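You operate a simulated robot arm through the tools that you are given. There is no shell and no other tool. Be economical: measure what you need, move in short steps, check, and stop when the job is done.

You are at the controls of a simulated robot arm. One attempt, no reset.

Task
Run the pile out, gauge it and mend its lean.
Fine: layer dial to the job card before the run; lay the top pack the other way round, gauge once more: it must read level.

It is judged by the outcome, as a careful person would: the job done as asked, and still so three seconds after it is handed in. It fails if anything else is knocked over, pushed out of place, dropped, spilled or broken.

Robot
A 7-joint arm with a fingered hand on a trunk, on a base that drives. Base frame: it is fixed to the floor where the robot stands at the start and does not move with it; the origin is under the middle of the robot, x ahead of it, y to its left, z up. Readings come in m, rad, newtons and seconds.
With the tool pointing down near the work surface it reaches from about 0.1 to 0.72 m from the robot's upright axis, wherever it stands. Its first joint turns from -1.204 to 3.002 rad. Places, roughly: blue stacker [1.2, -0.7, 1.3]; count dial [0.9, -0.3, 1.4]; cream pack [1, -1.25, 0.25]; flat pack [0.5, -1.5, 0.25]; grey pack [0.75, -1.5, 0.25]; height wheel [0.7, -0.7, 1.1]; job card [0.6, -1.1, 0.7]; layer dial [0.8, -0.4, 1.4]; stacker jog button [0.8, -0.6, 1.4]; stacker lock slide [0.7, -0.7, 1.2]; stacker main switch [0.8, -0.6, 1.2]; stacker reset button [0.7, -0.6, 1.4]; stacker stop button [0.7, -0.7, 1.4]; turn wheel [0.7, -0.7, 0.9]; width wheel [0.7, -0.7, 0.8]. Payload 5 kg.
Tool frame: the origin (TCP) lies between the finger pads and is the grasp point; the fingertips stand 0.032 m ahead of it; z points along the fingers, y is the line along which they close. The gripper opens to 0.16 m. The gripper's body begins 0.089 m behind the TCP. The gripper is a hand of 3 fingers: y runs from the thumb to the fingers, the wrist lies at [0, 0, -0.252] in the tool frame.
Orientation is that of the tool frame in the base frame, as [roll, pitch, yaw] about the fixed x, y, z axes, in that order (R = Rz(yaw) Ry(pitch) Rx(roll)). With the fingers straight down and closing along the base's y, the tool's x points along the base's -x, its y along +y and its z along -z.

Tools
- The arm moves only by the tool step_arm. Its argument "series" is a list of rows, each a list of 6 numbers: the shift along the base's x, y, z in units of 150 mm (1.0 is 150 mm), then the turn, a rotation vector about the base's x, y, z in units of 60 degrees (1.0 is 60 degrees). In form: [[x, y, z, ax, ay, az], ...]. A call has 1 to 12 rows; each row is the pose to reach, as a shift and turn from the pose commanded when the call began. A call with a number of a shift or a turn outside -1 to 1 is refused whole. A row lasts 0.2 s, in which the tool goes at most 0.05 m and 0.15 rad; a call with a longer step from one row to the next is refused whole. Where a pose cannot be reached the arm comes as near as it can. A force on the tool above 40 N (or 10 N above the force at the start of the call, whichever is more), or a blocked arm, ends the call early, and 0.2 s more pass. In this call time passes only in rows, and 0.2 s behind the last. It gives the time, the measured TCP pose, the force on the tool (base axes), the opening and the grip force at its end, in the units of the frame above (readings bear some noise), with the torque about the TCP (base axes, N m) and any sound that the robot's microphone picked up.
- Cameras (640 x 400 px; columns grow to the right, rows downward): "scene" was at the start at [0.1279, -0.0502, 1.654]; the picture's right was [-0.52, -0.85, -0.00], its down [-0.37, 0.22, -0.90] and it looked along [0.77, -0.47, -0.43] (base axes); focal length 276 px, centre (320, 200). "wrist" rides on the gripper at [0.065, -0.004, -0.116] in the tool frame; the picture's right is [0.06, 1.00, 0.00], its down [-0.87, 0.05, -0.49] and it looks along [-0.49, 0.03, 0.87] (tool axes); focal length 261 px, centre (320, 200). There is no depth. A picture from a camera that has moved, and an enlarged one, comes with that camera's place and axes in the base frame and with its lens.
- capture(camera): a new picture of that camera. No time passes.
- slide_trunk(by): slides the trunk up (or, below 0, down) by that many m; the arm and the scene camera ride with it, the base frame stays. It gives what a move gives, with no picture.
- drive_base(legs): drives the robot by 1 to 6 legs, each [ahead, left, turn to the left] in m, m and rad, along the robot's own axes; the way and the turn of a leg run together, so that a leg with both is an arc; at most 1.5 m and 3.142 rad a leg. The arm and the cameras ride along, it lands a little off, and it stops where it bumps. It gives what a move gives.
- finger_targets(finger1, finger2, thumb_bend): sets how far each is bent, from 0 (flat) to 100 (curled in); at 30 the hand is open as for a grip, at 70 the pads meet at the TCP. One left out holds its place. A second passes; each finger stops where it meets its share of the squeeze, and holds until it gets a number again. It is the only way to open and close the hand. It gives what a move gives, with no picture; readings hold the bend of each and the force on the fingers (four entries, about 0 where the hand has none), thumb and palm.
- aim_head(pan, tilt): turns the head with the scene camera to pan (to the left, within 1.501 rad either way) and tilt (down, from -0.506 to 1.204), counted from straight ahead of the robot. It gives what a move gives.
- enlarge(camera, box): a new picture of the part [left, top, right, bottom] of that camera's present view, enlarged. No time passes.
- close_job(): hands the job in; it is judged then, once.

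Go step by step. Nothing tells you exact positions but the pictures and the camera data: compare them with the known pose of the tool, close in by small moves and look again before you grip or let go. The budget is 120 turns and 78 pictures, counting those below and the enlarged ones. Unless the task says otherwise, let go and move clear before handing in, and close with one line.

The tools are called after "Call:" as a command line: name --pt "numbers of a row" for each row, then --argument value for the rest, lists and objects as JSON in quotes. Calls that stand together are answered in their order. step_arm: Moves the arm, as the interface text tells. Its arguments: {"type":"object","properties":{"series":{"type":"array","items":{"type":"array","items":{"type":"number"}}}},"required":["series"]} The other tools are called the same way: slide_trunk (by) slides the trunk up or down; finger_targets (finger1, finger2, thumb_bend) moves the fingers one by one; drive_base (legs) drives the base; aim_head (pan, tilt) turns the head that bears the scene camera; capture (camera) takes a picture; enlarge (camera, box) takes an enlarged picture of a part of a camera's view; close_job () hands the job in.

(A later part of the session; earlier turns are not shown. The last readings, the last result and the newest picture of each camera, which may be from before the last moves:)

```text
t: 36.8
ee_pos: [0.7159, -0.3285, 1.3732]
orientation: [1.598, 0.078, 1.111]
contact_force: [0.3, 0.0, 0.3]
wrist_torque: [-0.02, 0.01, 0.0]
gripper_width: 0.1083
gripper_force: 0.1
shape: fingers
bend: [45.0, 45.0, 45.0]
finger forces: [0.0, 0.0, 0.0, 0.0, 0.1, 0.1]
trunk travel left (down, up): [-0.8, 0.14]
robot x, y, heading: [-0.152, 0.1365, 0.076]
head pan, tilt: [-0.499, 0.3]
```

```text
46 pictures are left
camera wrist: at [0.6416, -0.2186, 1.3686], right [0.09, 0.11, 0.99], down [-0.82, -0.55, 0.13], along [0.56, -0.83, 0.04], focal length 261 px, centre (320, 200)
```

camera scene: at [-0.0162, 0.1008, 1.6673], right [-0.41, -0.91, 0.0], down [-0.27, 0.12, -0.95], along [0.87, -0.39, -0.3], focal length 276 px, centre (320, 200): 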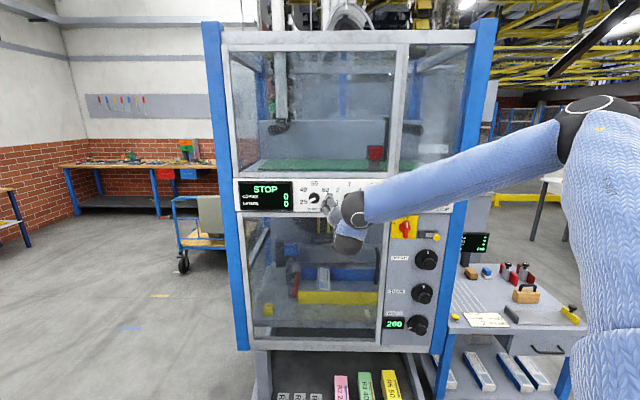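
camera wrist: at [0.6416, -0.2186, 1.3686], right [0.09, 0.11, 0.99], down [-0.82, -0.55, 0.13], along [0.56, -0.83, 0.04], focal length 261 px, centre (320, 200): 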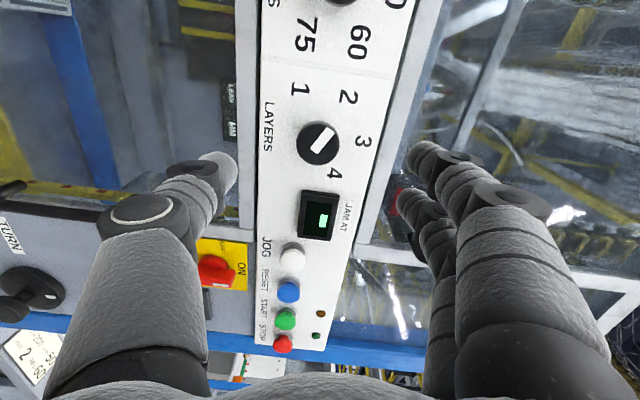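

The dial reads 2. Now I shape the hand into a one-finger poker and move in front of START (about 0.708, -0.665, 1.36).

Call:
finger_targets --finger1 70 --finger2 100 --thumb_bend 100

Call:
step_arm --pt "-0.1 -0.25 0 0 0 0" --pt "-0.2 -0.5 0 0 0 0" --pt "-0.3 -0.75 0 0 0 0" --pt "-0.35 -1.0 -0.05 0 0 0"

Call:
step_arm --pt "-0.1 -0.25 0 0 0 0" --pt "-0.2 -0.5 0 0 0 0" --pt "-0.3 -0.75 0 0 0 0" --pt "-0.3 -0.94 0 0 0 0"

Call:
capture --camera "wrist"

Call:
capture --camera "scene"

```text
t: 37.8
ee_pos: [0.7164, -0.3282, 1.3743]
orientation: [1.6, 0.076, 1.111]
contact_force: [0.1, 1.0, -0.3]
wrist_torque: [0.01, 0.02, 0.02]
gripper_width: 0.0256
gripper_force: 0.1
shape: fingers
bend: [69.0, 89.0, 95.0]
finger forces: [0.0, 0.0, 0.0, 0.0, 0.0, 0.1]
trunk travel left (down, up): [-0.8, 0.14]
robot x, y, heading: [-0.152, 0.1345, 0.068]
head pan, tilt: [-0.499, 0.3]
```

```text
t: 38.8
ee_pos: [0.6646, -0.481, 1.3659]
orientation: [1.6, 0.075, 1.111]
contact_force: [1.1, -0.6, 3.4]
wrist_torque: [0.15, 0.24, 0.02]
gripper_width: 0.0268
gripper_force: 0.1
shape: fingers
bend: [69.0, 90.0, 95.0]
finger forces: [0.1, 0.1, 0.1, 0.0, 0.1, 0.1]
trunk travel left (down, up): [-0.8, 0.14]
robot x, y, heading: [-0.1471, 0.1398, 0.076]
head pan, tilt: [-0.499, 0.3]
```

```text
t: 39.8
ee_pos: [0.6208, -0.6246, 1.3681]
orientation: [1.601, 0.077, 1.113]
contact_force: [0.7, -0.8, 0.1]
wrist_torque: [-0.02, -0.03, -0.05]
gripper_width: 0.0274
gripper_force: 0.1
shape: fingers
bend: [69.0, 91.0, 96.0]
finger forces: [0.0, 0.0, 0.0, 0.0, 0.1, 0.0]
trunk travel left (down, up): [-0.8, 0.14]
robot x, y, heading: [-0.15, 0.1363, 0.075]
head pan, tilt: [-0.499, 0.3]
```

```text
45 pictures are left
camera wrist: at [0.5463, -0.5149, 1.3624], right [0.09, 0.11, 0.99], down [-0.82, -0.55, 0.14], along [0.56, -0.82, 0.04], focal length 261 px, centre (320, 200)
```

wrist: 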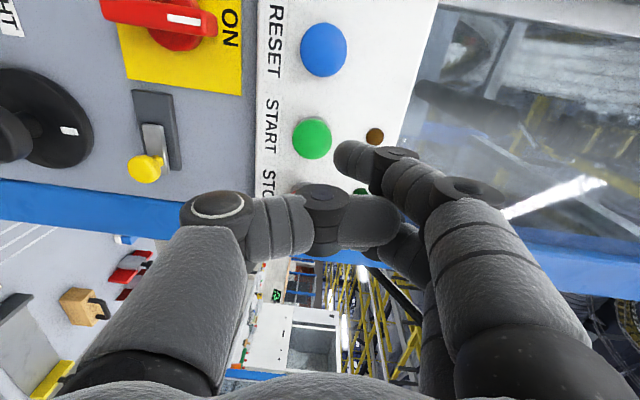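

```text
44 pictures are left
camera scene: at [-0.0161, 0.1003, 1.6674], right [-0.41, -0.91, 0.0], down [-0.27, 0.12, -0.95], along [0.87, -0.39, -0.3], focal length 276 px, centre (320, 200)
```

scene: 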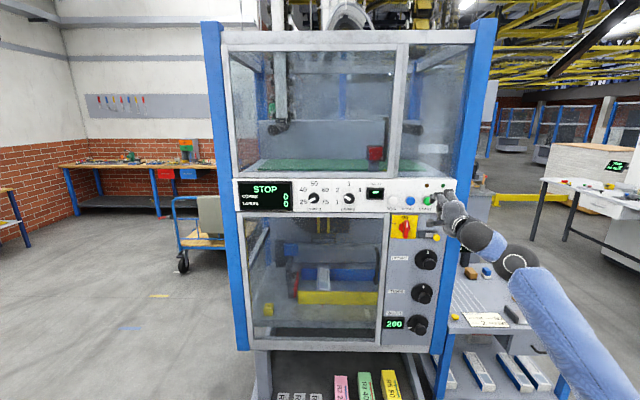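

The fingertip is about 2 cm high and 1 cm left of START. I correct and advance close, then look.

Call:
step_arm --pt "-0.04 -0.08 -0.15 0 0 0" --pt "0.1 -0.15 -0.15 0 0 0" --pt "0.26 -0.225 -0.15 0 0 0"

Call:
capture --camera "wrist"

```text
t: 40.6
ee_pos: [0.6592, -0.658, 1.3451]
orientation: [1.602, 0.077, 1.11]
contact_force: [-0.4, 0.6, 0.2]
wrist_torque: [0.0, -0.03, -0.01]
gripper_width: 0.0277
gripper_force: 0.1
shape: fingers
bend: [68.0, 91.0, 96.0]
finger forces: [0.0, 0.1, 0.0, 0.0, 0.0, 0.1]
trunk travel left (down, up): [-0.8, 0.14]
robot x, y, heading: [-0.1565, 0.1371, 0.075]
head pan, tilt: [-0.499, 0.3]
```

```text
43 pictures are left
camera wrist: at [0.584, -0.549, 1.34], right [0.09, 0.11, 0.99], down [-0.82, -0.55, 0.14], along [0.56, -0.83, 0.04], focal length 261 px, centre (320, 200)
```

wrist: 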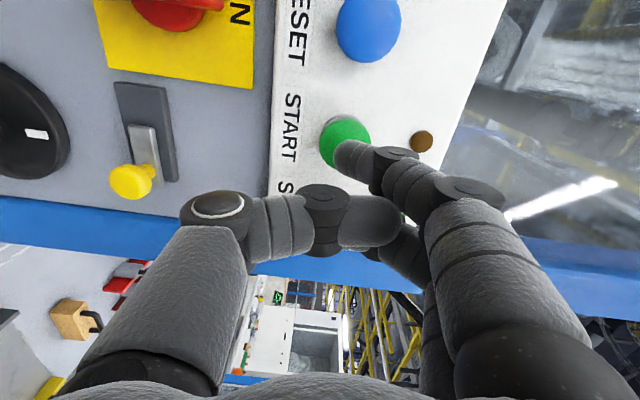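

The fingertip is right over START. I press forward in small steps.

Call:
step_arm --pt "0.06 -0.03 -0.02 0 0 0" --pt "0.12 -0.06 -0.03 0 0 0" --pt "0.17 -0.085 -0.03 0 0 0" --pt "0.21 -0.105 -0.03 0 0 0"

Call:
capture --camera "scene"

Call:
capture --camera "wrist"

```text
t: 41.6
ee_pos: [0.686, -0.6701, 1.3446]
orientation: [1.596, 0.076, 1.109]
contact_force: [-21.5, 11.8, 6.1]
wrist_torque: [0.0, -0.23, 0.36]
gripper_width: 0.0233
gripper_force: 11.5
shape: fingers
bend: [78.0, 92.0, 97.0]
finger forces: [23.7, 0.0, 0.0, 0.1, 0.1, 0.0]
trunk travel left (down, up): [-0.8, 0.14]
robot x, y, heading: [-0.1545, 0.1352, 0.075]
head pan, tilt: [-0.499, 0.3]
heard: click
```

```text
42 pictures are left
camera scene: at [-0.0209, 0.1026, 1.6677], right [-0.41, -0.91, 0.0], down [-0.27, 0.12, -0.96], along [0.87, -0.39, -0.29], focal length 276 px, centre (320, 200)
```

scene: 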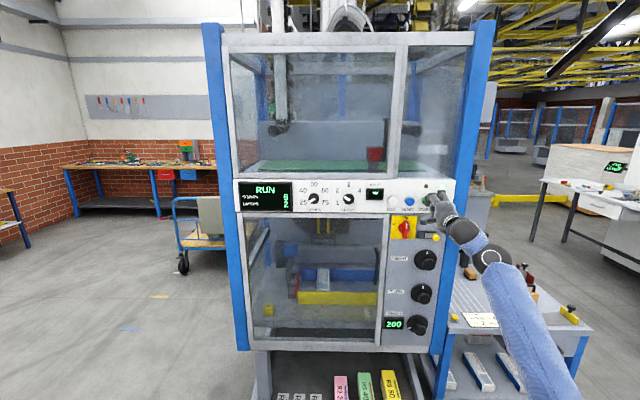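

```text
41 pictures are left
camera wrist: at [0.6109, -0.5603, 1.339], right [0.09, 0.11, 0.99], down [-0.82, -0.55, 0.13], along [0.56, -0.82, 0.05], focal length 261 px, centre (320, 200)
```

wrist: 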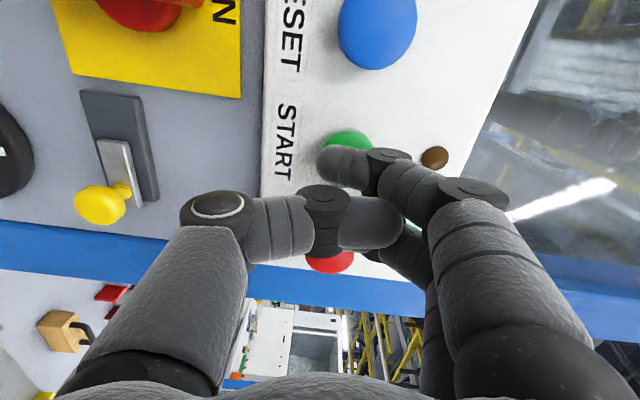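

It is on RUN. I withdraw the hand clear of the panel and watch the run.

Call:
step_arm --pt "-0.2 0.1 0 0 0 0" --pt "-0.4 0.2 0.0 0 0 0" --pt "-0.65 0.3 0.0 0 0 0" --pt "-0.9 0.4 0.0 0 0 0" --pt "-0.9 0.4 0.0 0 0 0" --pt "-0.9 0.4 0.0 0 0 0" --pt "-0.9 0.4 0.0 0 0 0" --pt "-0.9 0.4 0.0 0 0 0" --pt "-0.9 0.4 0.0 0 0 0" --pt "-0.9 0.4 0.0 0 0 0" --pt "-0.9 0.4 0.0 0 0 0" --pt "-0.9 0.4 0.0 0 0 0"

Call:
aim_head --pan -0.6 --tilt 0.5

Call:
capture --camera "scene"

```text
t: 44.2
ee_pos: [0.5546, -0.6116, 1.3387]
orientation: [1.6, 0.077, 1.111]
contact_force: [0.6, 0.7, 0.3]
wrist_torque: [-0.02, 0.01, -0.02]
gripper_width: 0.0292
gripper_force: 0.0
shape: fingers
bend: [68.0, 92.0, 97.0]
finger forces: [0.0, 0.1, 0.0, 0.0, 0.0, 0.1]
trunk travel left (down, up): [-0.8, 0.14]
robot x, y, heading: [-0.1513, 0.1387, 0.073]
head pan, tilt: [-0.499, 0.3]
```

```text
t: 45.0
ee_pos: [0.5526, -0.6114, 1.3392]
orientation: [1.602, 0.076, 1.111]
contact_force: [0.9, 0.0, -1.3]
wrist_torque: [-0.02, 0.02, 0.04]
gripper_width: 0.0294
gripper_force: 0.1
shape: fingers
bend: [68.0, 92.0, 97.0]
finger forces: [0.0, 0.0, 0.0, 0.1, 0.0, 0.1]
trunk travel left (down, up): [-0.8, 0.14]
robot x, y, heading: [-0.1518, 0.136, 0.073]
head pan, tilt: [-0.6, 0.499]
```

```text
40 pictures are left
camera scene: at [-0.0242, 0.0939, 1.649], right [-0.5, -0.86, 0.0], down [-0.41, 0.24, -0.88], along [0.76, -0.44, -0.48], focal length 276 px, centre (320, 200)
```

scene: 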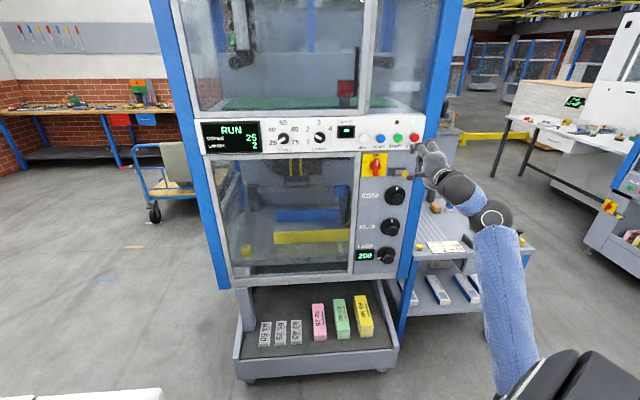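

Counters run: 25 copies, 2 layers. The tray has moved; I lift the hand away and look again, toward the bench.

Call:
step_arm --pt "-0.1 0.2 0.2 0 0 0" --pt "-0.2 0.4 0.4 0 0 0" --pt "-0.3 0.6 0.6 0 0 0" --pt "-0.3 0.8 0.8 0 0 0" --pt "-0.3 1.0 1.0 0 0 0" --pt "-0.3 1.0 1.0 0 0 0" --pt "-0.3 1.0 1.0 0 0 0" --pt "-0.3 1.0 1.0 0 0 0"

Call:
aim_head --pan -0.8 --tilt 0.45

Call:
capture --camera "scene"

```text
t: 46.8
ee_pos: [0.5083, -0.4636, 1.4931]
orientation: [1.601, 0.076, 1.112]
contact_force: [-0.5, -0.3, -1.2]
wrist_torque: [0.01, 0.03, -0.01]
gripper_width: 0.0298
gripper_force: 0.1
shape: fingers
bend: [68.0, 92.0, 97.0]
finger forces: [0.0, 0.0, 0.0, 0.0, 0.0, 0.0]
trunk travel left (down, up): [-0.8, 0.14]
robot x, y, heading: [-0.1534, 0.1394, 0.07]
head pan, tilt: [-0.6, 0.499]
```

```text
t: 47.5
ee_pos: [0.508, -0.4647, 1.4925]
orientation: [1.601, 0.078, 1.11]
contact_force: [-0.9, 0.4, -0.2]
wrist_torque: [0.02, -0.03, 0.0]
gripper_width: 0.0298
gripper_force: 0.0
shape: fingers
bend: [68.0, 93.0, 97.0]
finger forces: [0.1, 0.1, 0.0, 0.0, 0.1, 0.0]
trunk travel left (down, up): [-0.8, 0.14]
robot x, y, heading: [-0.1511, 0.1398, 0.073]
head pan, tilt: [-0.799, 0.45]
```

```text
39 pictures are left
camera scene: at [-0.0339, 0.0784, 1.6534], right [-0.66, -0.75, 0.0], down [-0.33, 0.29, -0.9], along [0.67, -0.6, -0.44], focal length 276 px, centre (320, 200)
```

scene: 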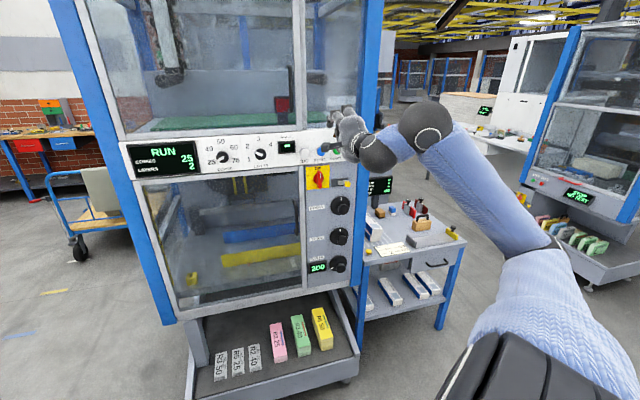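

A pile has come out on the bench lanes. I zoom into the bench and its display.

Call:
enlarge --camera "scene" --box '[345, 165, 475, 260]'

Call:
enlarge --camera "scene" --box '[110, 120, 310, 260]'

```text
4.21 times, centred on (410, 212) of scene
camera zoom: at [-0.0339, 0.0784, 1.6534], right [-0.66, -0.75, 0.0], down [-0.33, 0.29, -0.9], along [0.67, -0.6, -0.44], focal length 1161 px, centre (-59, 147)
```

zoom: 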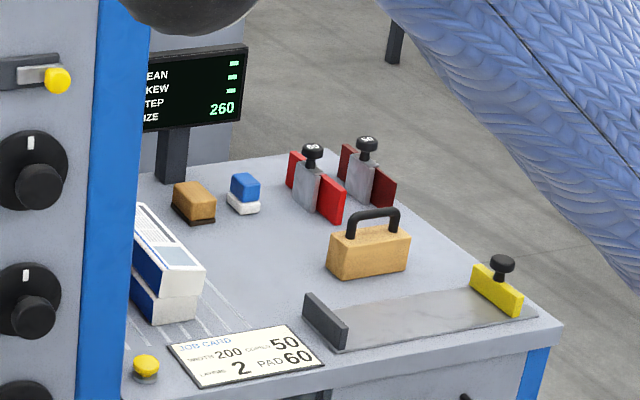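

```text
2.86 times, centred on (210, 190) of scene
camera zoom: at [-0.0339, 0.0784, 1.6534], right [-0.66, -0.75, 0.0], down [-0.33, 0.29, -0.9], along [0.67, -0.6, -0.44], focal length 788 px, centre (634, 229)
```

zoom: 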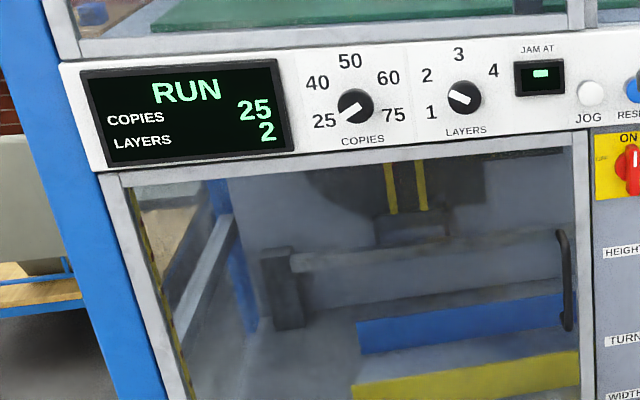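

The bench is the gauge: display LEAN/SKEW/STEP/SIZE, yellow button at its front corner, pile of two packs on the lanes. I drive to stand in front of the bench, facing it.

Call:
drive_base --legs '[[0, 0, -0.533], [0.3, -0.45, 0], [0.3, -0.41, 0]]'

Call:
aim_head --pan 0.15 --tilt 0.9

Call:
capture --camera "scene"

```text
t: 52.2
ee_pos: [0.1447, -1.2521, 1.4929]
orientation: [1.6, 0.077, 0.535]
contact_force: [0.9, 0.0, 0.0]
wrist_torque: [-0.03, 0.02, 0.0]
gripper_width: 0.0305
gripper_force: 0.1
shape: fingers
bend: [68.0, 93.0, 97.0]
finger forces: [0.0, 0.0, 0.0, 0.0, 0.1, 0.0]
trunk travel left (down, up): [-0.8, 0.14]
robot x, y, heading: [-0.0831, -0.3892, -0.496]
head pan, tilt: [-0.799, 0.45]
stopped in leg 2: the robot was blocked; the commanded pose is now the measured one
```

```text
t: 53.4
ee_pos: [0.143, -1.251, 1.4923]
orientation: [1.6, 0.078, 0.531]
contact_force: [0.4, 0.2, 0.7]
wrist_torque: [0.01, -0.01, -0.03]
gripper_width: 0.0302
gripper_force: 0.0
shape: fingers
bend: [68.0, 93.0, 97.0]
finger forces: [0.1, 0.0, 0.0, 0.1, 0.1, 0.0]
trunk travel left (down, up): [-0.8, 0.14]
robot x, y, heading: [-0.0817, -0.389, -0.505]
head pan, tilt: [0.15, 0.901]
```

```text
36 pictures are left
camera scene: at [0.0323, -0.4399, 1.6151], right [-0.35, -0.94, 0.0], down [-0.73, 0.27, -0.62], along [0.58, -0.22, -0.78], focal length 276 px, centre (320, 200)
```

scene: 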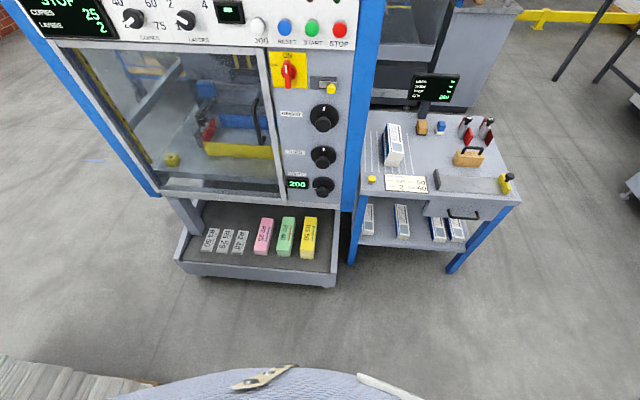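

The run has ended (STOP, 25/2). The base touched something on the right; I back off a touch and look there.

Call:
drive_base --legs '[[0.02, 0.03, 0]]'

Call:
aim_head --pan -1.45 --tilt 0.85

Call:
capture --camera "scene"

```text
t: 54.3
ee_pos: [0.1774, -1.2347, 1.4922]
orientation: [1.601, 0.078, 0.533]
contact_force: [0.4, 0.3, 0.4]
wrist_torque: [-0.02, 0.02, -0.09]
gripper_width: 0.0303
gripper_force: 0.1
shape: fingers
bend: [68.0, 93.0, 97.0]
finger forces: [0.0, 0.0, 0.1, 0.1, 0.1, 0.0]
trunk travel left (down, up): [-0.8, 0.14]
robot x, y, heading: [-0.0526, -0.3669, -0.505]
head pan, tilt: [0.15, 0.901]
```

```text
t: 56.0
ee_pos: [0.1747, -1.2359, 1.4927]
orientation: [1.601, 0.078, 0.532]
contact_force: [-0.1, -0.2, 0.8]
wrist_torque: [-0.01, -0.05, 0.03]
gripper_width: 0.0305
gripper_force: 0.0
shape: fingers
bend: [68.0, 93.0, 97.0]
finger forces: [0.1, 0.0, 0.1, 0.0, 0.0, 0.0]
trunk travel left (down, up): [-0.8, 0.14]
robot x, y, heading: [-0.048, -0.3691, -0.503]
head pan, tilt: [-1.45, 0.85]
```

```text
35 pictures are left
camera scene: at [-0.0356, -0.47, 1.619], right [-0.93, 0.37, 0.0], down [0.28, 0.7, -0.66], along [-0.25, -0.61, -0.75], focal length 276 px, centre (320, 200)
```

scene: 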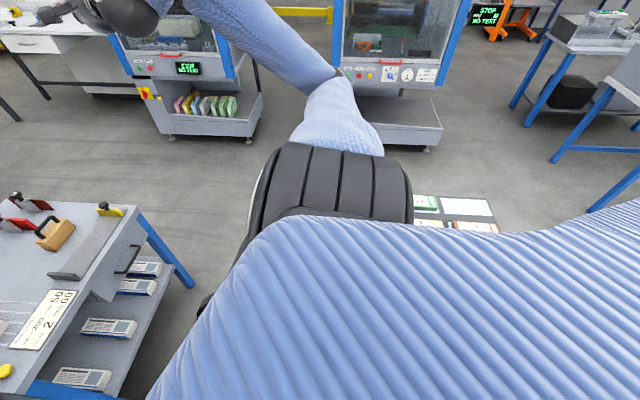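

A low display table stands to the right-rear. I go ahead first, then right, to come in front of the bench.

Call:
drive_base --legs '[[0.28, 0, 0.04], [0, -0.4, 0]]'

Call:
aim_head --pan 0.15 --tilt 0.9

Call:
capture --camera "scene"

```text
t: 60.1
ee_pos: [0.2778, -1.7273, 1.4926]
orientation: [1.601, 0.077, 0.567]
contact_force: [0.8, -0.4, -0.5]
wrist_torque: [-0.05, -0.03, 0.01]
gripper_width: 0.0304
gripper_force: 0.0
shape: fingers
bend: [68.0, 93.0, 97.0]
finger forces: [0.1, 0.1, 0.0, 0.1, 0.0, 0.0]
trunk travel left (down, up): [-0.8, 0.14]
robot x, y, heading: [0.0267, -0.8741, -0.468]
head pan, tilt: [-1.45, 0.85]
```

```text
t: 61.8
ee_pos: [0.2794, -1.7266, 1.494]
orientation: [1.601, 0.077, 0.566]
contact_force: [-0.4, 0.0, -0.2]
wrist_torque: [-0.01, -0.03, -0.03]
gripper_width: 0.0305
gripper_force: 0.0
shape: fingers
bend: [68.0, 93.0, 97.0]
finger forces: [0.0, 0.0, 0.1, 0.1, 0.0, 0.0]
trunk travel left (down, up): [-0.8, 0.14]
robot x, y, heading: [0.0238, -0.8692, -0.471]
head pan, tilt: [0.15, 0.901]
```

```text
34 pictures are left
camera scene: at [0.1408, -0.9183, 1.6151], right [-0.32, -0.95, 0.0], down [-0.74, 0.25, -0.62], along [0.59, -0.2, -0.78], focal length 276 px, centre (320, 200)
```

scene: 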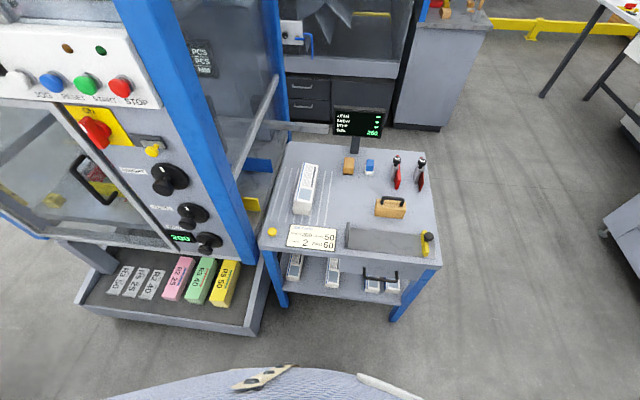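

I'm in front of the bench; pile about at (0.83, -1.1). I bring the hand round to the front and turn the fingers down, high above the bench.

Call:
step_arm --pt "0.17 0.1 0 0.105 0.067 0" --pt "0.33 0.2 0 0.211 0.134 0" --pt "0.5 0.3 0 0.317 0.201 0" --pt "0.67 0.45 0 0.422 0.268 0" --pt "0.8 0.6 0 0.528 0.335 0" --pt "0.9 0.8 0 0.633 0.402 0"

Call:
step_arm --pt "0.17 0.2 0 0.105 0.067 0" --pt "0.33 0.4 0 0.211 0.134 0" --pt "0.5 0.6 0 0.317 0.201 0" --pt "0.67 0.8 0 0.422 0.268 0" --pt "0.8 1.0 0 0.528 0.335 0" --pt "0.9 1.0 0 0.633 0.402 0"

Call:
slide_trunk --by -0.25

Call:
capture --camera "scene"

```text
t: 63.2
ee_pos: [0.4155, -1.6047, 1.4928]
orientation: [2.39, 0.053, 0.619]
contact_force: [1.5, 1.8, 1.9]
wrist_torque: [-0.06, 0.17, -0.09]
gripper_width: 0.0312
gripper_force: 0.1
shape: fingers
bend: [68.0, 93.0, 97.0]
finger forces: [0.0, 0.0, 0.1, 0.0, 0.0, 0.1]
trunk travel left (down, up): [-0.8, 0.14]
robot x, y, heading: [0.0244, -0.8656, -0.469]
head pan, tilt: [0.15, 0.901]
```

```text
t: 64.6
ee_pos: [0.5392, -1.4609, 1.4822]
orientation: [-3.113, -0.012, 0.64]
contact_force: [-0.3, -0.2, -0.3]
wrist_torque: [0.03, 0.01, -0.01]
gripper_width: 0.0315
gripper_force: 0.0
shape: fingers
bend: [68.0, 93.0, 97.0]
finger forces: [0.0, 0.0, 0.0, 0.0, 0.1, 0.0]
out of reach, approached as far as the arm can: row 6
trunk travel left (down, up): [-0.8, 0.14]
robot x, y, heading: [0.0248, -0.8681, -0.471]
head pan, tilt: [0.15, 0.901]
```

```text
t: 67.1
ee_pos: [0.5382, -1.4578, 1.2337]
orientation: [-3.118, -0.01, 0.643]
contact_force: [-0.1, 0.2, -0.2]
wrist_torque: [-0.01, -0.04, 0.0]
gripper_width: 0.0315
gripper_force: 0.1
shape: fingers
bend: [68.0, 94.0, 98.0]
finger forces: [0.0, 0.0, 0.1, 0.0, 0.1, 0.0]
trunk travel left (down, up): [-0.55, 0.39]
robot x, y, heading: [0.0274, -0.8698, -0.469]
head pan, tilt: [0.15, 0.901]
```

```text
33 pictures are left
camera scene: at [0.141, -0.9179, 1.3652], right [-0.31, -0.95, 0.0], down [-0.74, 0.25, -0.62], along [0.59, -0.2, -0.78], focal length 276 px, centre (320, 200)
```

scene: 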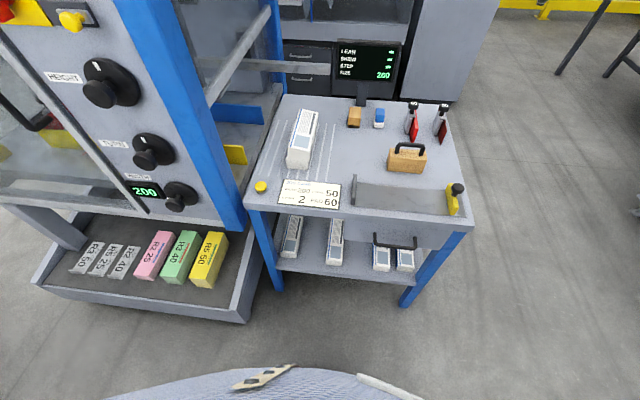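

Hand points down. I roll forward 0.15 m, and bring the pointing finger over the yellow gauge button (about 0.725, -0.925, 0.73), with the hand leaning away from the blue post.

Call:
drive_base --legs '[[0.15, 0, 0]]'

Call:
step_arm --pt "0 0.2 -0.1 0 0 0.09" --pt "0 0.4 -0.2 0 0 0.18" --pt "0 0.6 -0.3 0 0 0.27" --pt "0 0.8 -0.4 0 0 0.36" --pt "0 1.0 -0.5 0 0 0.45"

Call:
step_arm --pt "0 0.2 -0.1 0.09 -0.044 0" --pt "0 0.4 -0.2 0.18 -0.088 0" --pt "0 0.6 -0.3 0.27 -0.133 0" --pt "0 0.8 -0.4 0.36 -0.178 0" --pt "0 1.0 -0.5 0.448 -0.222 0"

Call:
step_arm --pt "0 0.2 0 0 0 0" --pt "0 0.4 0 0 0 0" --pt "0 0.6 0 0 0 0"

Call:
capture --camera "scene"

Call:
capture --camera "wrist"

```text
t: 68.5
ee_pos: [0.6739, -1.5265, 1.2315]
orientation: [-3.115, -0.009, 0.642]
contact_force: [1.0, -0.2, -0.6]
wrist_torque: [0.01, 0.07, -0.01]
gripper_width: 0.0317
gripper_force: 0.0
shape: fingers
bend: [68.0, 94.0, 98.0]
finger forces: [0.0, 0.0, 0.1, 0.0, 0.0, 0.1]
trunk travel left (down, up): [-0.55, 0.39]
robot x, y, heading: [0.1581, -0.9393, -0.467]
head pan, tilt: [0.15, 0.901]
```

```text
t: 69.7
ee_pos: [0.6737, -1.3752, 1.1594]
orientation: [-3.116, -0.011, 1.114]
contact_force: [0.5, 0.2, 0.3]
wrist_torque: [-0.02, 0.0, 0.01]
gripper_width: 0.0317
gripper_force: 0.1
shape: fingers
bend: [68.0, 94.0, 98.0]
finger forces: [0.0, 0.1, 0.1, 0.0, 0.0, 0.0]
trunk travel left (down, up): [-0.55, 0.39]
robot x, y, heading: [0.1594, -0.9393, -0.468]
head pan, tilt: [0.15, 0.901]
```

```text
t: 70.9
ee_pos: [0.6914, -1.2824, 1.0828]
orientation: [-3.123, -0.531, 1.147]
contact_force: [-1.5, 1.4, 0.8]
wrist_torque: [-0.06, -0.03, -0.02]
gripper_width: 0.032
gripper_force: 0.1
shape: fingers
bend: [68.0, 94.0, 98.0]
finger forces: [0.1, 0.0, 0.1, 0.0, 0.0, 0.0]
out of reach, approached as far as the arm can: row 3, 4, 5
trunk travel left (down, up): [-0.55, 0.39]
robot x, y, heading: [0.1592, -0.9376, -0.472]
head pan, tilt: [0.15, 0.901]
```

```text
t: 71.7
ee_pos: [0.7274, -1.2641, 1.0753]
orientation: [-3.119, -0.528, 1.153]
contact_force: [0.5, 0.0, -0.7]
wrist_torque: [-0.01, 0.02, 0.0]
gripper_width: 0.0318
gripper_force: 0.0
shape: fingers
bend: [68.0, 94.0, 98.0]
finger forces: [0.1, 0.1, 0.0, 0.0, 0.0, 0.0]
out of reach, approached as far as the arm can: row 1, 2, 3
trunk travel left (down, up): [-0.55, 0.39]
robot x, y, heading: [0.1573, -0.9377, -0.472]
head pan, tilt: [0.15, 0.901]
```

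```text
32 pictures are left
camera scene: at [0.2768, -0.9841, 1.3649], right [-0.32, -0.95, 0.0], down [-0.74, 0.25, -0.62], along [0.59, -0.2, -0.78], focal length 276 px, centre (320, 200)
```

scene: 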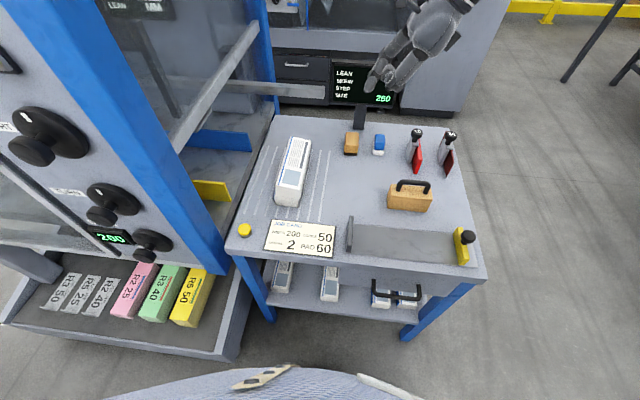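

```text
31 pictures are left
camera wrist: at [0.7255, -1.2641, 1.2088], right [0.94, -0.34, 0.01], down [-0.34, -0.94, -0.01], along [0.02, 0.01, -1.0], focal length 261 px, centre (320, 200)
```

wrist: 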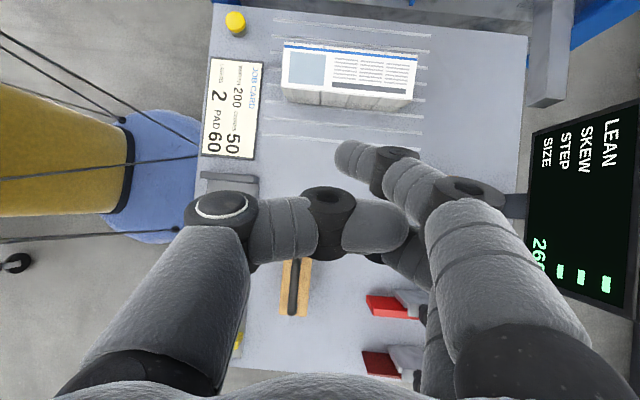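

The arm's left reach is limited again; turning the base left helps. I draw the hand right first, so that it stays clear of the blue post, then turn the base 0.5 rad left.

Call:
step_arm --pt "-0.2 -0.25 0 0 0 0" --pt "-0.4 -0.5 0 0 0 0" --pt "-0.6 -0.75 0 0 0 0" --pt "-0.8 -1.0 0 0 0 0"

Call:
drive_base --legs '[[0, 0, 0.5]]'

Call:
step_arm --pt "-0.1 0.15 0 0 0 -0.12" --pt "-0.2 0.3 0 0 0 -0.24" --pt "-0.3 0.45 0 0 0 -0.36" --pt "-0.4 0.6 0 0 0 -0.48"

Call:
capture --camera "wrist"

```text
t: 72.7
ee_pos: [0.6066, -1.4145, 1.0783]
orientation: [-3.119, -0.535, 1.118]
contact_force: [-1.0, 0.9, 0.2]
wrist_torque: [-0.05, -0.03, 0.0]
gripper_width: 0.032
gripper_force: 0.0
shape: fingers
bend: [68.0, 94.0, 98.0]
finger forces: [0.0, 0.0, 0.1, 0.1, 0.0, 0.0]
trunk travel left (down, up): [-0.55, 0.39]
robot x, y, heading: [0.1601, -0.9375, -0.467]
head pan, tilt: [0.15, 0.901]
```

```text
t: 74.5
ee_pos: [0.7828, -1.1431, 1.0772]
orientation: [-3.117, -0.532, 1.609]
contact_force: [0.1, 2.0, -0.2]
wrist_torque: [-0.02, 0.01, 0.01]
gripper_width: 0.0319
gripper_force: 0.0
shape: fingers
bend: [68.0, 94.0, 98.0]
finger forces: [0.0, 0.1, 0.0, 0.1, 0.0, 0.1]
trunk travel left (down, up): [-0.55, 0.39]
robot x, y, heading: [0.1604, -0.9397, 0.026]
head pan, tilt: [0.15, 0.901]
```

```text
t: 75.5
ee_pos: [0.7707, -1.1212, 1.0771]
orientation: [-3.117, -0.533, 1.483]
contact_force: [0.1, 0.5, 0.5]
wrist_torque: [0.0, 0.04, 0.03]
gripper_width: 0.0321
gripper_force: 0.0
shape: fingers
bend: [68.0, 94.0, 98.0]
finger forces: [0.1, 0.0, 0.1, 0.1, 0.0, 0.1]
out of reach, approached as far as the arm can: row 2, 3, 4
trunk travel left (down, up): [-0.55, 0.39]
robot x, y, heading: [0.1596, -0.9388, 0.022]
head pan, tilt: [0.15, 0.901]
```

```text
30 pictures are left
camera wrist: at [0.7689, -1.1225, 1.2108], right [1.0, -0.02, 0.01], down [-0.02, -1.0, -0.02], along [0.01, 0.02, -1.0], focal length 261 px, centre (320, 200)
```

wrist: 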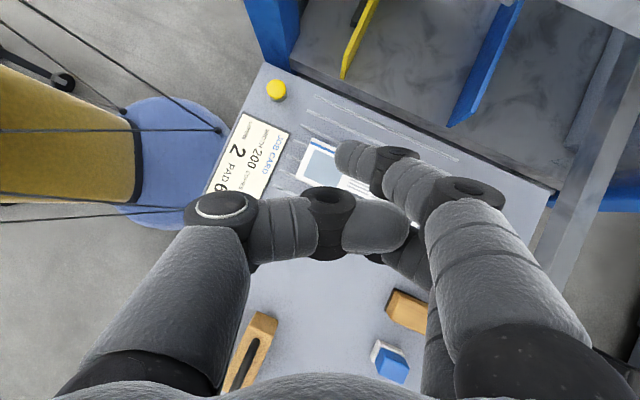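

I undo the lean while moving toward the button, to see whether the lean is what limits the arm.

Call:
step_arm --pt "-0.05 0.1 0.0 -0.12 0.03 -0.05" --pt "-0.1 0.2 0.0 -0.24 0.06 -0.1" --pt "-0.15 0.3 0.0 -0.36 0.09 -0.15" --pt "-0.2 0.45 0.0 -0.48 0.12 -0.2" --pt "-0.3 0.6 0 -0.48 0.12 -0.2"

Call:
aim_head --pan -0.5 --tilt 0.6

Call:
capture --camera "scene"

```text
t: 76.9
ee_pos: [0.7768, -1.1131, 1.1165]
orientation: [-2.968, -0.083, 1.391]
contact_force: [-0.6, -0.3, 0.1]
wrist_torque: [0.05, -0.06, -0.01]
gripper_width: 0.0322
gripper_force: 0.1
shape: fingers
bend: [68.0, 94.0, 98.0]
finger forces: [0.0, 0.0, 0.0, 0.0, 0.0, 0.0]
out of reach, approached as far as the arm can: row 1, 2, 3, 4, 5
trunk travel left (down, up): [-0.55, 0.39]
robot x, y, heading: [0.1622, -0.9359, 0.022]
head pan, tilt: [0.15, 0.901]
stopped in row 5: the arm was blocked; the commanded pose is now the measured one
```

```text
t: 78.0
ee_pos: [0.7823, -1.1138, 1.1132]
orientation: [-2.964, -0.085, 1.393]
contact_force: [0.1, 1.0, -0.8]
wrist_torque: [0.01, 0.0, 0.02]
gripper_width: 0.0322
gripper_force: 0.0
shape: fingers
bend: [68.0, 94.0, 98.0]
finger forces: [0.0, 0.0, 0.0, 0.1, 0.0, 0.0]
trunk travel left (down, up): [-0.55, 0.39]
robot x, y, heading: [0.1583, -0.9369, 0.026]
head pan, tilt: [-0.499, 0.6]
```

```text
29 pictures are left
camera scene: at [0.287, -0.9795, 1.3897], right [-0.46, -0.89, 0.0], down [-0.5, 0.26, -0.82], along [0.73, -0.38, -0.57], focal length 276 px, centre (320, 200)
```

scene: 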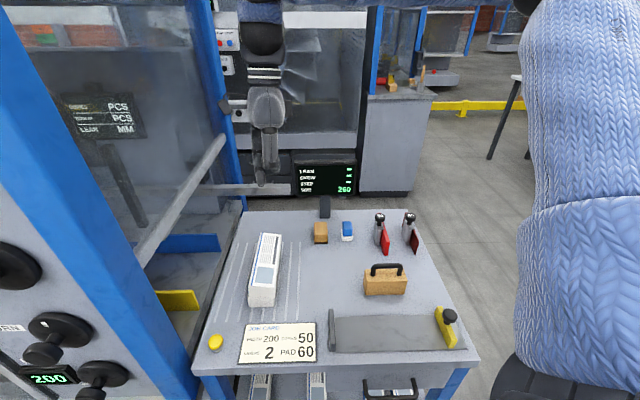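

I test whether hand yaw (wrist roll) is the limit: rotate the hand back toward its home yaw, then move left.

Call:
step_arm --pt "0 0 0 0 0 0.14" --pt "0 0 0 0 0 0.28" --pt "0 0 0 0 0 0.42" --pt "0 0 0 0 0 0.56" --pt "0 0 0 0 0 0.7" --pt "0 0 0 0 0 0.84" --pt "-0.1 0 -0.2 0 0 0.95" --pt "-0.2 0.0 -0.4 0 0 0.95" --pt "-0.3 0.0 -0.6 0 0 0.95" --pt "-0.3 0.2 -0.6 0 0 0.95" --pt "-0.3 0.4 -0.6 0 0 0.95"

```text
t: 80.3
ee_pos: [0.7357, -1.0525, 1.0209]
orientation: [-2.97, -0.087, 2.384]
contact_force: [-0.4, 0.2, 0.1]
wrist_torque: [-0.02, 0.02, 0.0]
gripper_width: 0.0322
gripper_force: 0.0
shape: fingers
bend: [68.0, 94.0, 98.0]
finger forces: [0.1, 0.1, 0.0, 0.0, 0.0, 0.1]
trunk travel left (down, up): [-0.55, 0.39]
robot x, y, heading: [0.1635, -0.9369, 0.021]
head pan, tilt: [-0.499, 0.6]
```

Confirmed: hand yaw was the limit. Now I lean the hand away from the post and come down above the gauge button.

Call:
step_arm --pt "-0.04 0.0 -0.1 0.095 -0.046 -0.07" --pt "-0.08 0.0 -0.25 0.19 -0.092 -0.15" --pt "-0.12 0.1 -0.4 0.28 -0.138 -0.22" --pt "-0.16 0.25 -0.55 0.378 -0.183 -0.3" --pt "-0.2 0.4 -0.7 0.378 -0.183 -0.3" --pt "-0.24 0.6 -0.8 0.378 -0.183 -0.3"

Call:
capture --camera "wrist"

Call:
capture --camera "scene"

```text
t: 81.8
ee_pos: [0.6985, -0.9617, 0.9037]
orientation: [2.915, -0.27, 2.138]
contact_force: [0.1, 0.1, 0.2]
wrist_torque: [0.01, 0.04, 0.03]
gripper_width: 0.0323
gripper_force: 0.1
shape: fingers
bend: [68.0, 94.0, 98.0]
finger forces: [0.0, 0.0, 0.0, 0.0, 0.1, 0.1]
trunk travel left (down, up): [-0.55, 0.39]
robot x, y, heading: [0.1589, -0.9402, 0.021]
head pan, tilt: [-0.499, 0.6]
```

```text
28 pictures are left
camera wrist: at [0.6566, -0.9498, 1.0297], right [0.82, 0.52, 0.23], down [0.47, -0.85, 0.24], along [0.32, -0.09, -0.94], focal length 261 px, centre (320, 200)
```

wrist: 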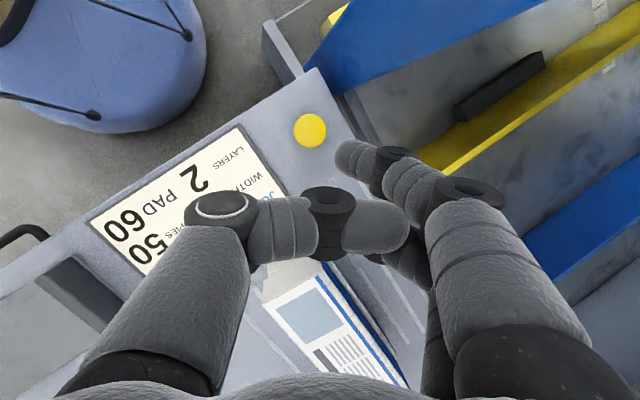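

```text
27 pictures are left
camera scene: at [0.2877, -0.9804, 1.3897], right [-0.46, -0.89, 0.0], down [-0.5, 0.26, -0.82], along [0.73, -0.38, -0.57], focal length 276 px, centre (320, 200)
```

scene: 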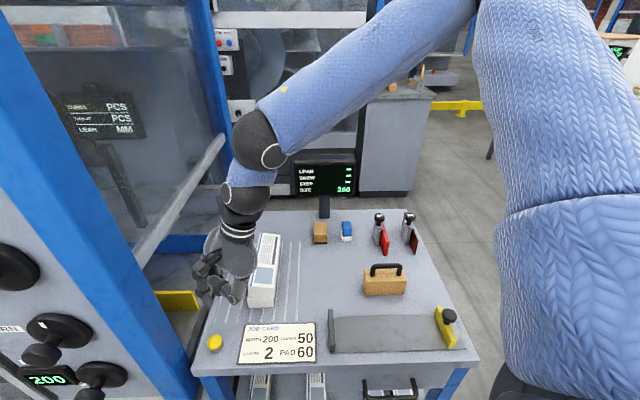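

Fingertip is about 2 cm off and 15 cm above the button. I move over it and press down in small steps.

Call:
step_arm --pt "0 0.1 -0.25 0 0 0" --pt "-0.01 0.13 -0.5 0 0 0" --pt "-0.01 0.13 -0.75 0 0 0" --pt "-0.01 0.13 -0.9 0 0 0"

Call:
capture --camera "wrist"

```text
t: 82.8
ee_pos: [0.6988, -0.9623, 0.7851]
orientation: [2.913, -0.27, 2.138]
contact_force: [1.0, -0.6, 3.3]
wrist_torque: [0.08, -0.04, -0.04]
gripper_width: 0.032
gripper_force: 1.7
shape: fingers
bend: [69.0, 94.0, 98.0]
finger forces: [3.3, 0.1, 0.1, 0.0, 0.0, 0.0]
out of reach, approached as far as the arm can: row 3, 4
trunk travel left (down, up): [-0.55, 0.39]
robot x, y, heading: [0.1592, -0.9402, 0.021]
head pan, tilt: [-0.499, 0.6]
heard: click
```

```text
26 pictures are left
camera wrist: at [0.6555, -0.9508, 0.9105], right [0.82, 0.52, 0.24], down [0.47, -0.85, 0.24], along [0.33, -0.09, -0.94], focal length 261 px, centre (320, 200)
```

wrist: 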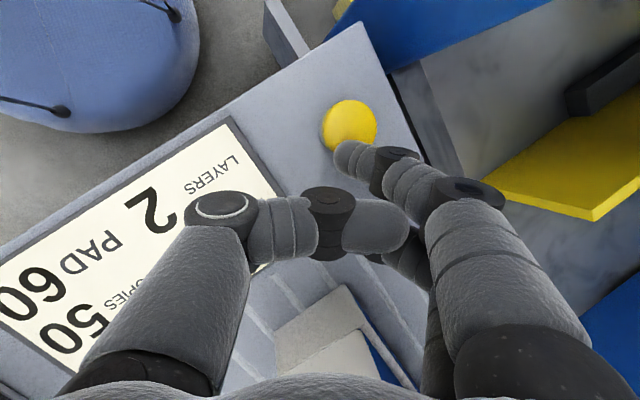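

A click: the gauge has been pressed. I lift and read the display.

Call:
step_arm --pt "0 0 0.25 0 0 0" --pt "0 0 0.5 0 0 0" --pt "0 0 0.8 0 0 0" --pt "0 0 1.0 0 0 0"

Call:
capture --camera "scene"

Call:
enlarge --camera "scene" --box '[220, 130, 420, 330]'

```text
t: 83.8
ee_pos: [0.6966, -0.9624, 0.9334]
orientation: [2.916, -0.267, 2.141]
contact_force: [-0.3, -0.2, -0.4]
wrist_torque: [-0.01, -0.02, 0.0]
gripper_width: 0.0323
gripper_force: 0.0
shape: fingers
bend: [68.0, 94.0, 98.0]
finger forces: [0.0, 0.0, 0.1, 0.1, 0.0, 0.0]
trunk travel left (down, up): [-0.55, 0.39]
robot x, y, heading: [0.1592, -0.9376, 0.022]
head pan, tilt: [-0.499, 0.6]
```

```text
25 pictures are left
camera scene: at [0.2861, -0.9792, 1.3898], right [-0.46, -0.89, 0.0], down [-0.5, 0.26, -0.83], along [0.73, -0.38, -0.56], focal length 276 px, centre (320, 200)
```

scene: 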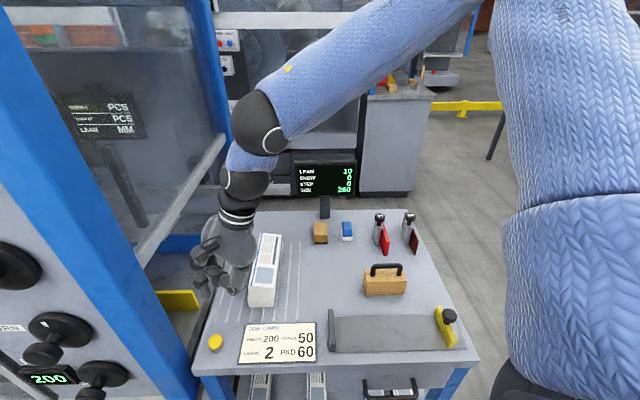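

```text
2.00 times, centred on (320, 230) of scene
camera zoom: at [0.2861, -0.9792, 1.3898], right [-0.46, -0.89, 0.0], down [-0.5, 0.26, -0.83], along [0.73, -0.38, -0.56], focal length 551 px, centre (320, 140)
```

zoom: 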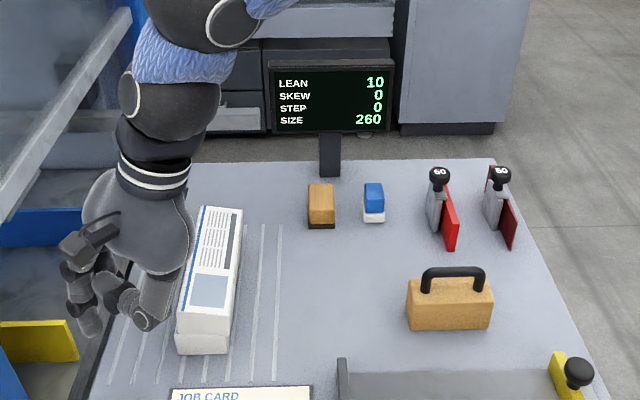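

LEAN 10, the rest 0 — so the top pack goes round by 180°. I move the base 8 cm nearer, straighten the hand above the pile, align it across the pack and open it.

Call:
step_arm --pt "0.1 -0.15 0.2 -0.08 0.01 0.07" --pt "0.2 -0.3 0.35 -0.16 0.02 0.15" --pt "0.3 -0.45 0.5 -0.24 0.035 0.23" --pt "0.4 -0.6 0.6 -0.331 0.047 0.31" --pt "0.4 -0.75 0.6 -0.331 0.047 0.42" --pt "0.4 -0.92 0.6 -0.331 0.047 0.53"

Call:
finger_targets --finger1 30 --finger2 30 --thumb_bend 30

Call:
drive_base --legs '[[0.08, 0, 0]]'

Call:
step_arm --pt "0 0 0 0 0 0.14" --pt "0 0 0 0 0 0.28" --pt "0 0 0 0 0 0.42" --pt "0 0 0 0 0 0.56" --pt "0 0 0 0 0 0.7" --pt "0 0 0 0 0 0.84" --pt "0 0 0 0 0 0.98"

Call:
step_arm --pt "0 0 0 0 0 0.14" --pt "0 0 0 0 0 0.28" --pt "0 0 0 0 0 0.42" --pt "0 0 0 0 0 0.56" --pt "0 0 0 0 0 0.7" --pt "0 0 0 0 0 0.84" --pt "0 0 0 0 0 0.98"

Call:
step_arm --pt "0 0 0 0 0 0.14" --pt "0 0 0 0 0 0.28" --pt "0 0 0 0 0 0.42" --pt "0 0 0 0 0 0.56" --pt "0 0 0 0 0 0.7" --pt "0 0 0 0 0 0.84" --pt "0 0 0 0 0 0.98"

```text
t: 85.2
ee_pos: [0.7609, -1.1004, 1.0236]
orientation: [-3.083, -0.07, 2.654]
contact_force: [-0.5, 0.3, -0.7]
wrist_torque: [0.01, 0.03, -0.01]
gripper_width: 0.0323
gripper_force: 0.1
shape: fingers
bend: [68.0, 94.0, 98.0]
finger forces: [0.0, 0.0, 0.1, 0.1, 0.0, 0.0]
trunk travel left (down, up): [-0.55, 0.39]
robot x, y, heading: [0.1591, -0.9372, 0.025]
head pan, tilt: [-0.499, 0.6]
```

```text
t: 86.2
ee_pos: [0.7604, -1.0998, 1.0235]
orientation: [-3.082, -0.069, 2.651]
contact_force: [0.0, 0.5, -0.1]
wrist_torque: [-0.01, 0.01, -0.01]
gripper_width: 0.1675
gripper_force: 0.0
shape: fingers
bend: [30.0, 30.0, 30.0]
finger forces: [0.1, 0.0, 0.1, 0.1, 0.0, 0.0]
trunk travel left (down, up): [-0.55, 0.39]
robot x, y, heading: [0.1583, -0.9401, 0.022]
head pan, tilt: [-0.499, 0.6]
```

```text
t: 87.2
ee_pos: [0.8438, -1.0988, 1.0226]
orientation: [-3.078, -0.071, 2.65]
contact_force: [0.7, -0.4, 0.6]
wrist_torque: [0.02, 0.05, -0.01]
gripper_width: 0.1677
gripper_force: 0.1
shape: fingers
bend: [30.0, 30.0, 30.0]
finger forces: [0.0, 0.0, 0.0, 0.0, 0.0, 0.1]
trunk travel left (down, up): [-0.55, 0.39]
robot x, y, heading: [0.2412, -0.9391, 0.022]
head pan, tilt: [-0.499, 0.6]
```

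```text
t: 88.8
ee_pos: [0.8413, -1.0971, 1.0233]
orientation: [-3.083, -0.071, -2.604]
contact_force: [0.3, 0.3, -0.3]
wrist_torque: [0.01, 0.0, 0.0]
gripper_width: 0.1679
gripper_force: 0.1
shape: fingers
bend: [30.0, 30.0, 30.0]
finger forces: [0.1, 0.0, 0.0, 0.1, 0.1, 0.0]
trunk travel left (down, up): [-0.55, 0.39]
robot x, y, heading: [0.2394, -0.9372, 0.026]
head pan, tilt: [-0.499, 0.6]
```

```text
t: 90.4
ee_pos: [0.8417, -1.1005, 1.0241]
orientation: [-3.08, -0.069, -1.576]
contact_force: [-0.2, 0.3, -0.4]
wrist_torque: [-0.03, -0.01, -0.03]
gripper_width: 0.1674
gripper_force: 0.1
shape: fingers
bend: [30.0, 30.0, 30.0]
finger forces: [0.1, 0.0, 0.0, 0.0, 0.0, 0.1]
trunk travel left (down, up): [-0.55, 0.39]
robot x, y, heading: [0.2379, -0.9346, 0.024]
head pan, tilt: [-0.499, 0.6]
```

```text
t: 92.0
ee_pos: [0.8415, -1.0999, 1.0234]
orientation: [-3.082, -0.071, -0.551]
contact_force: [-0.1, -0.2, -0.2]
wrist_torque: [-0.01, -0.01, 0.01]
gripper_width: 0.1677
gripper_force: 0.0
shape: fingers
bend: [30.0, 30.0, 30.0]
finger forces: [0.0, 0.0, 0.0, 0.0, 0.0, 0.0]
trunk travel left (down, up): [-0.55, 0.39]
robot x, y, heading: [0.2391, -0.9356, 0.024]
head pan, tilt: [-0.499, 0.6]
```

The full half turn is possible. I level the hand, align the yaw with the pack, and look straight down at the pile.

Call:
step_arm --pt "0.1 0 0 -0.013 0.0875 0.05" --pt "0.18 -0.03 0 -0.013 0.0875 0.101"

Call:
capture --camera "wrist"

```text
t: 92.6
ee_pos: [0.8666, -1.1033, 1.0241]
orientation: [-3.138, 0.004, -0.445]
contact_force: [0.6, 0.3, 0.6]
wrist_torque: [0.02, -0.03, 0.01]
gripper_width: 0.1676
gripper_force: 0.0
shape: fingers
bend: [30.0, 30.0, 30.0]
finger forces: [0.0, 0.0, 0.1, 0.0, 0.1, 0.0]
trunk travel left (down, up): [-0.55, 0.39]
robot x, y, heading: [0.2414, -0.9345, 0.022]
head pan, tilt: [-0.499, 0.6]
```

```text
23 pictures are left
camera wrist: at [0.928, -1.1279, 1.1394], right [-0.37, -0.93, 0.0], down [-0.81, 0.32, 0.5], along [-0.46, 0.19, -0.87], focal length 261 px, centre (320, 200)
```

wrist: 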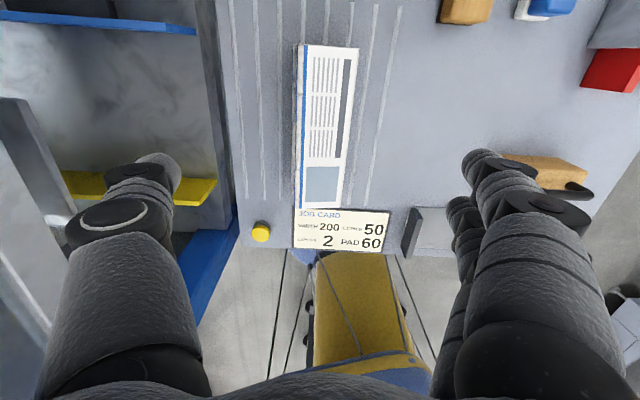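

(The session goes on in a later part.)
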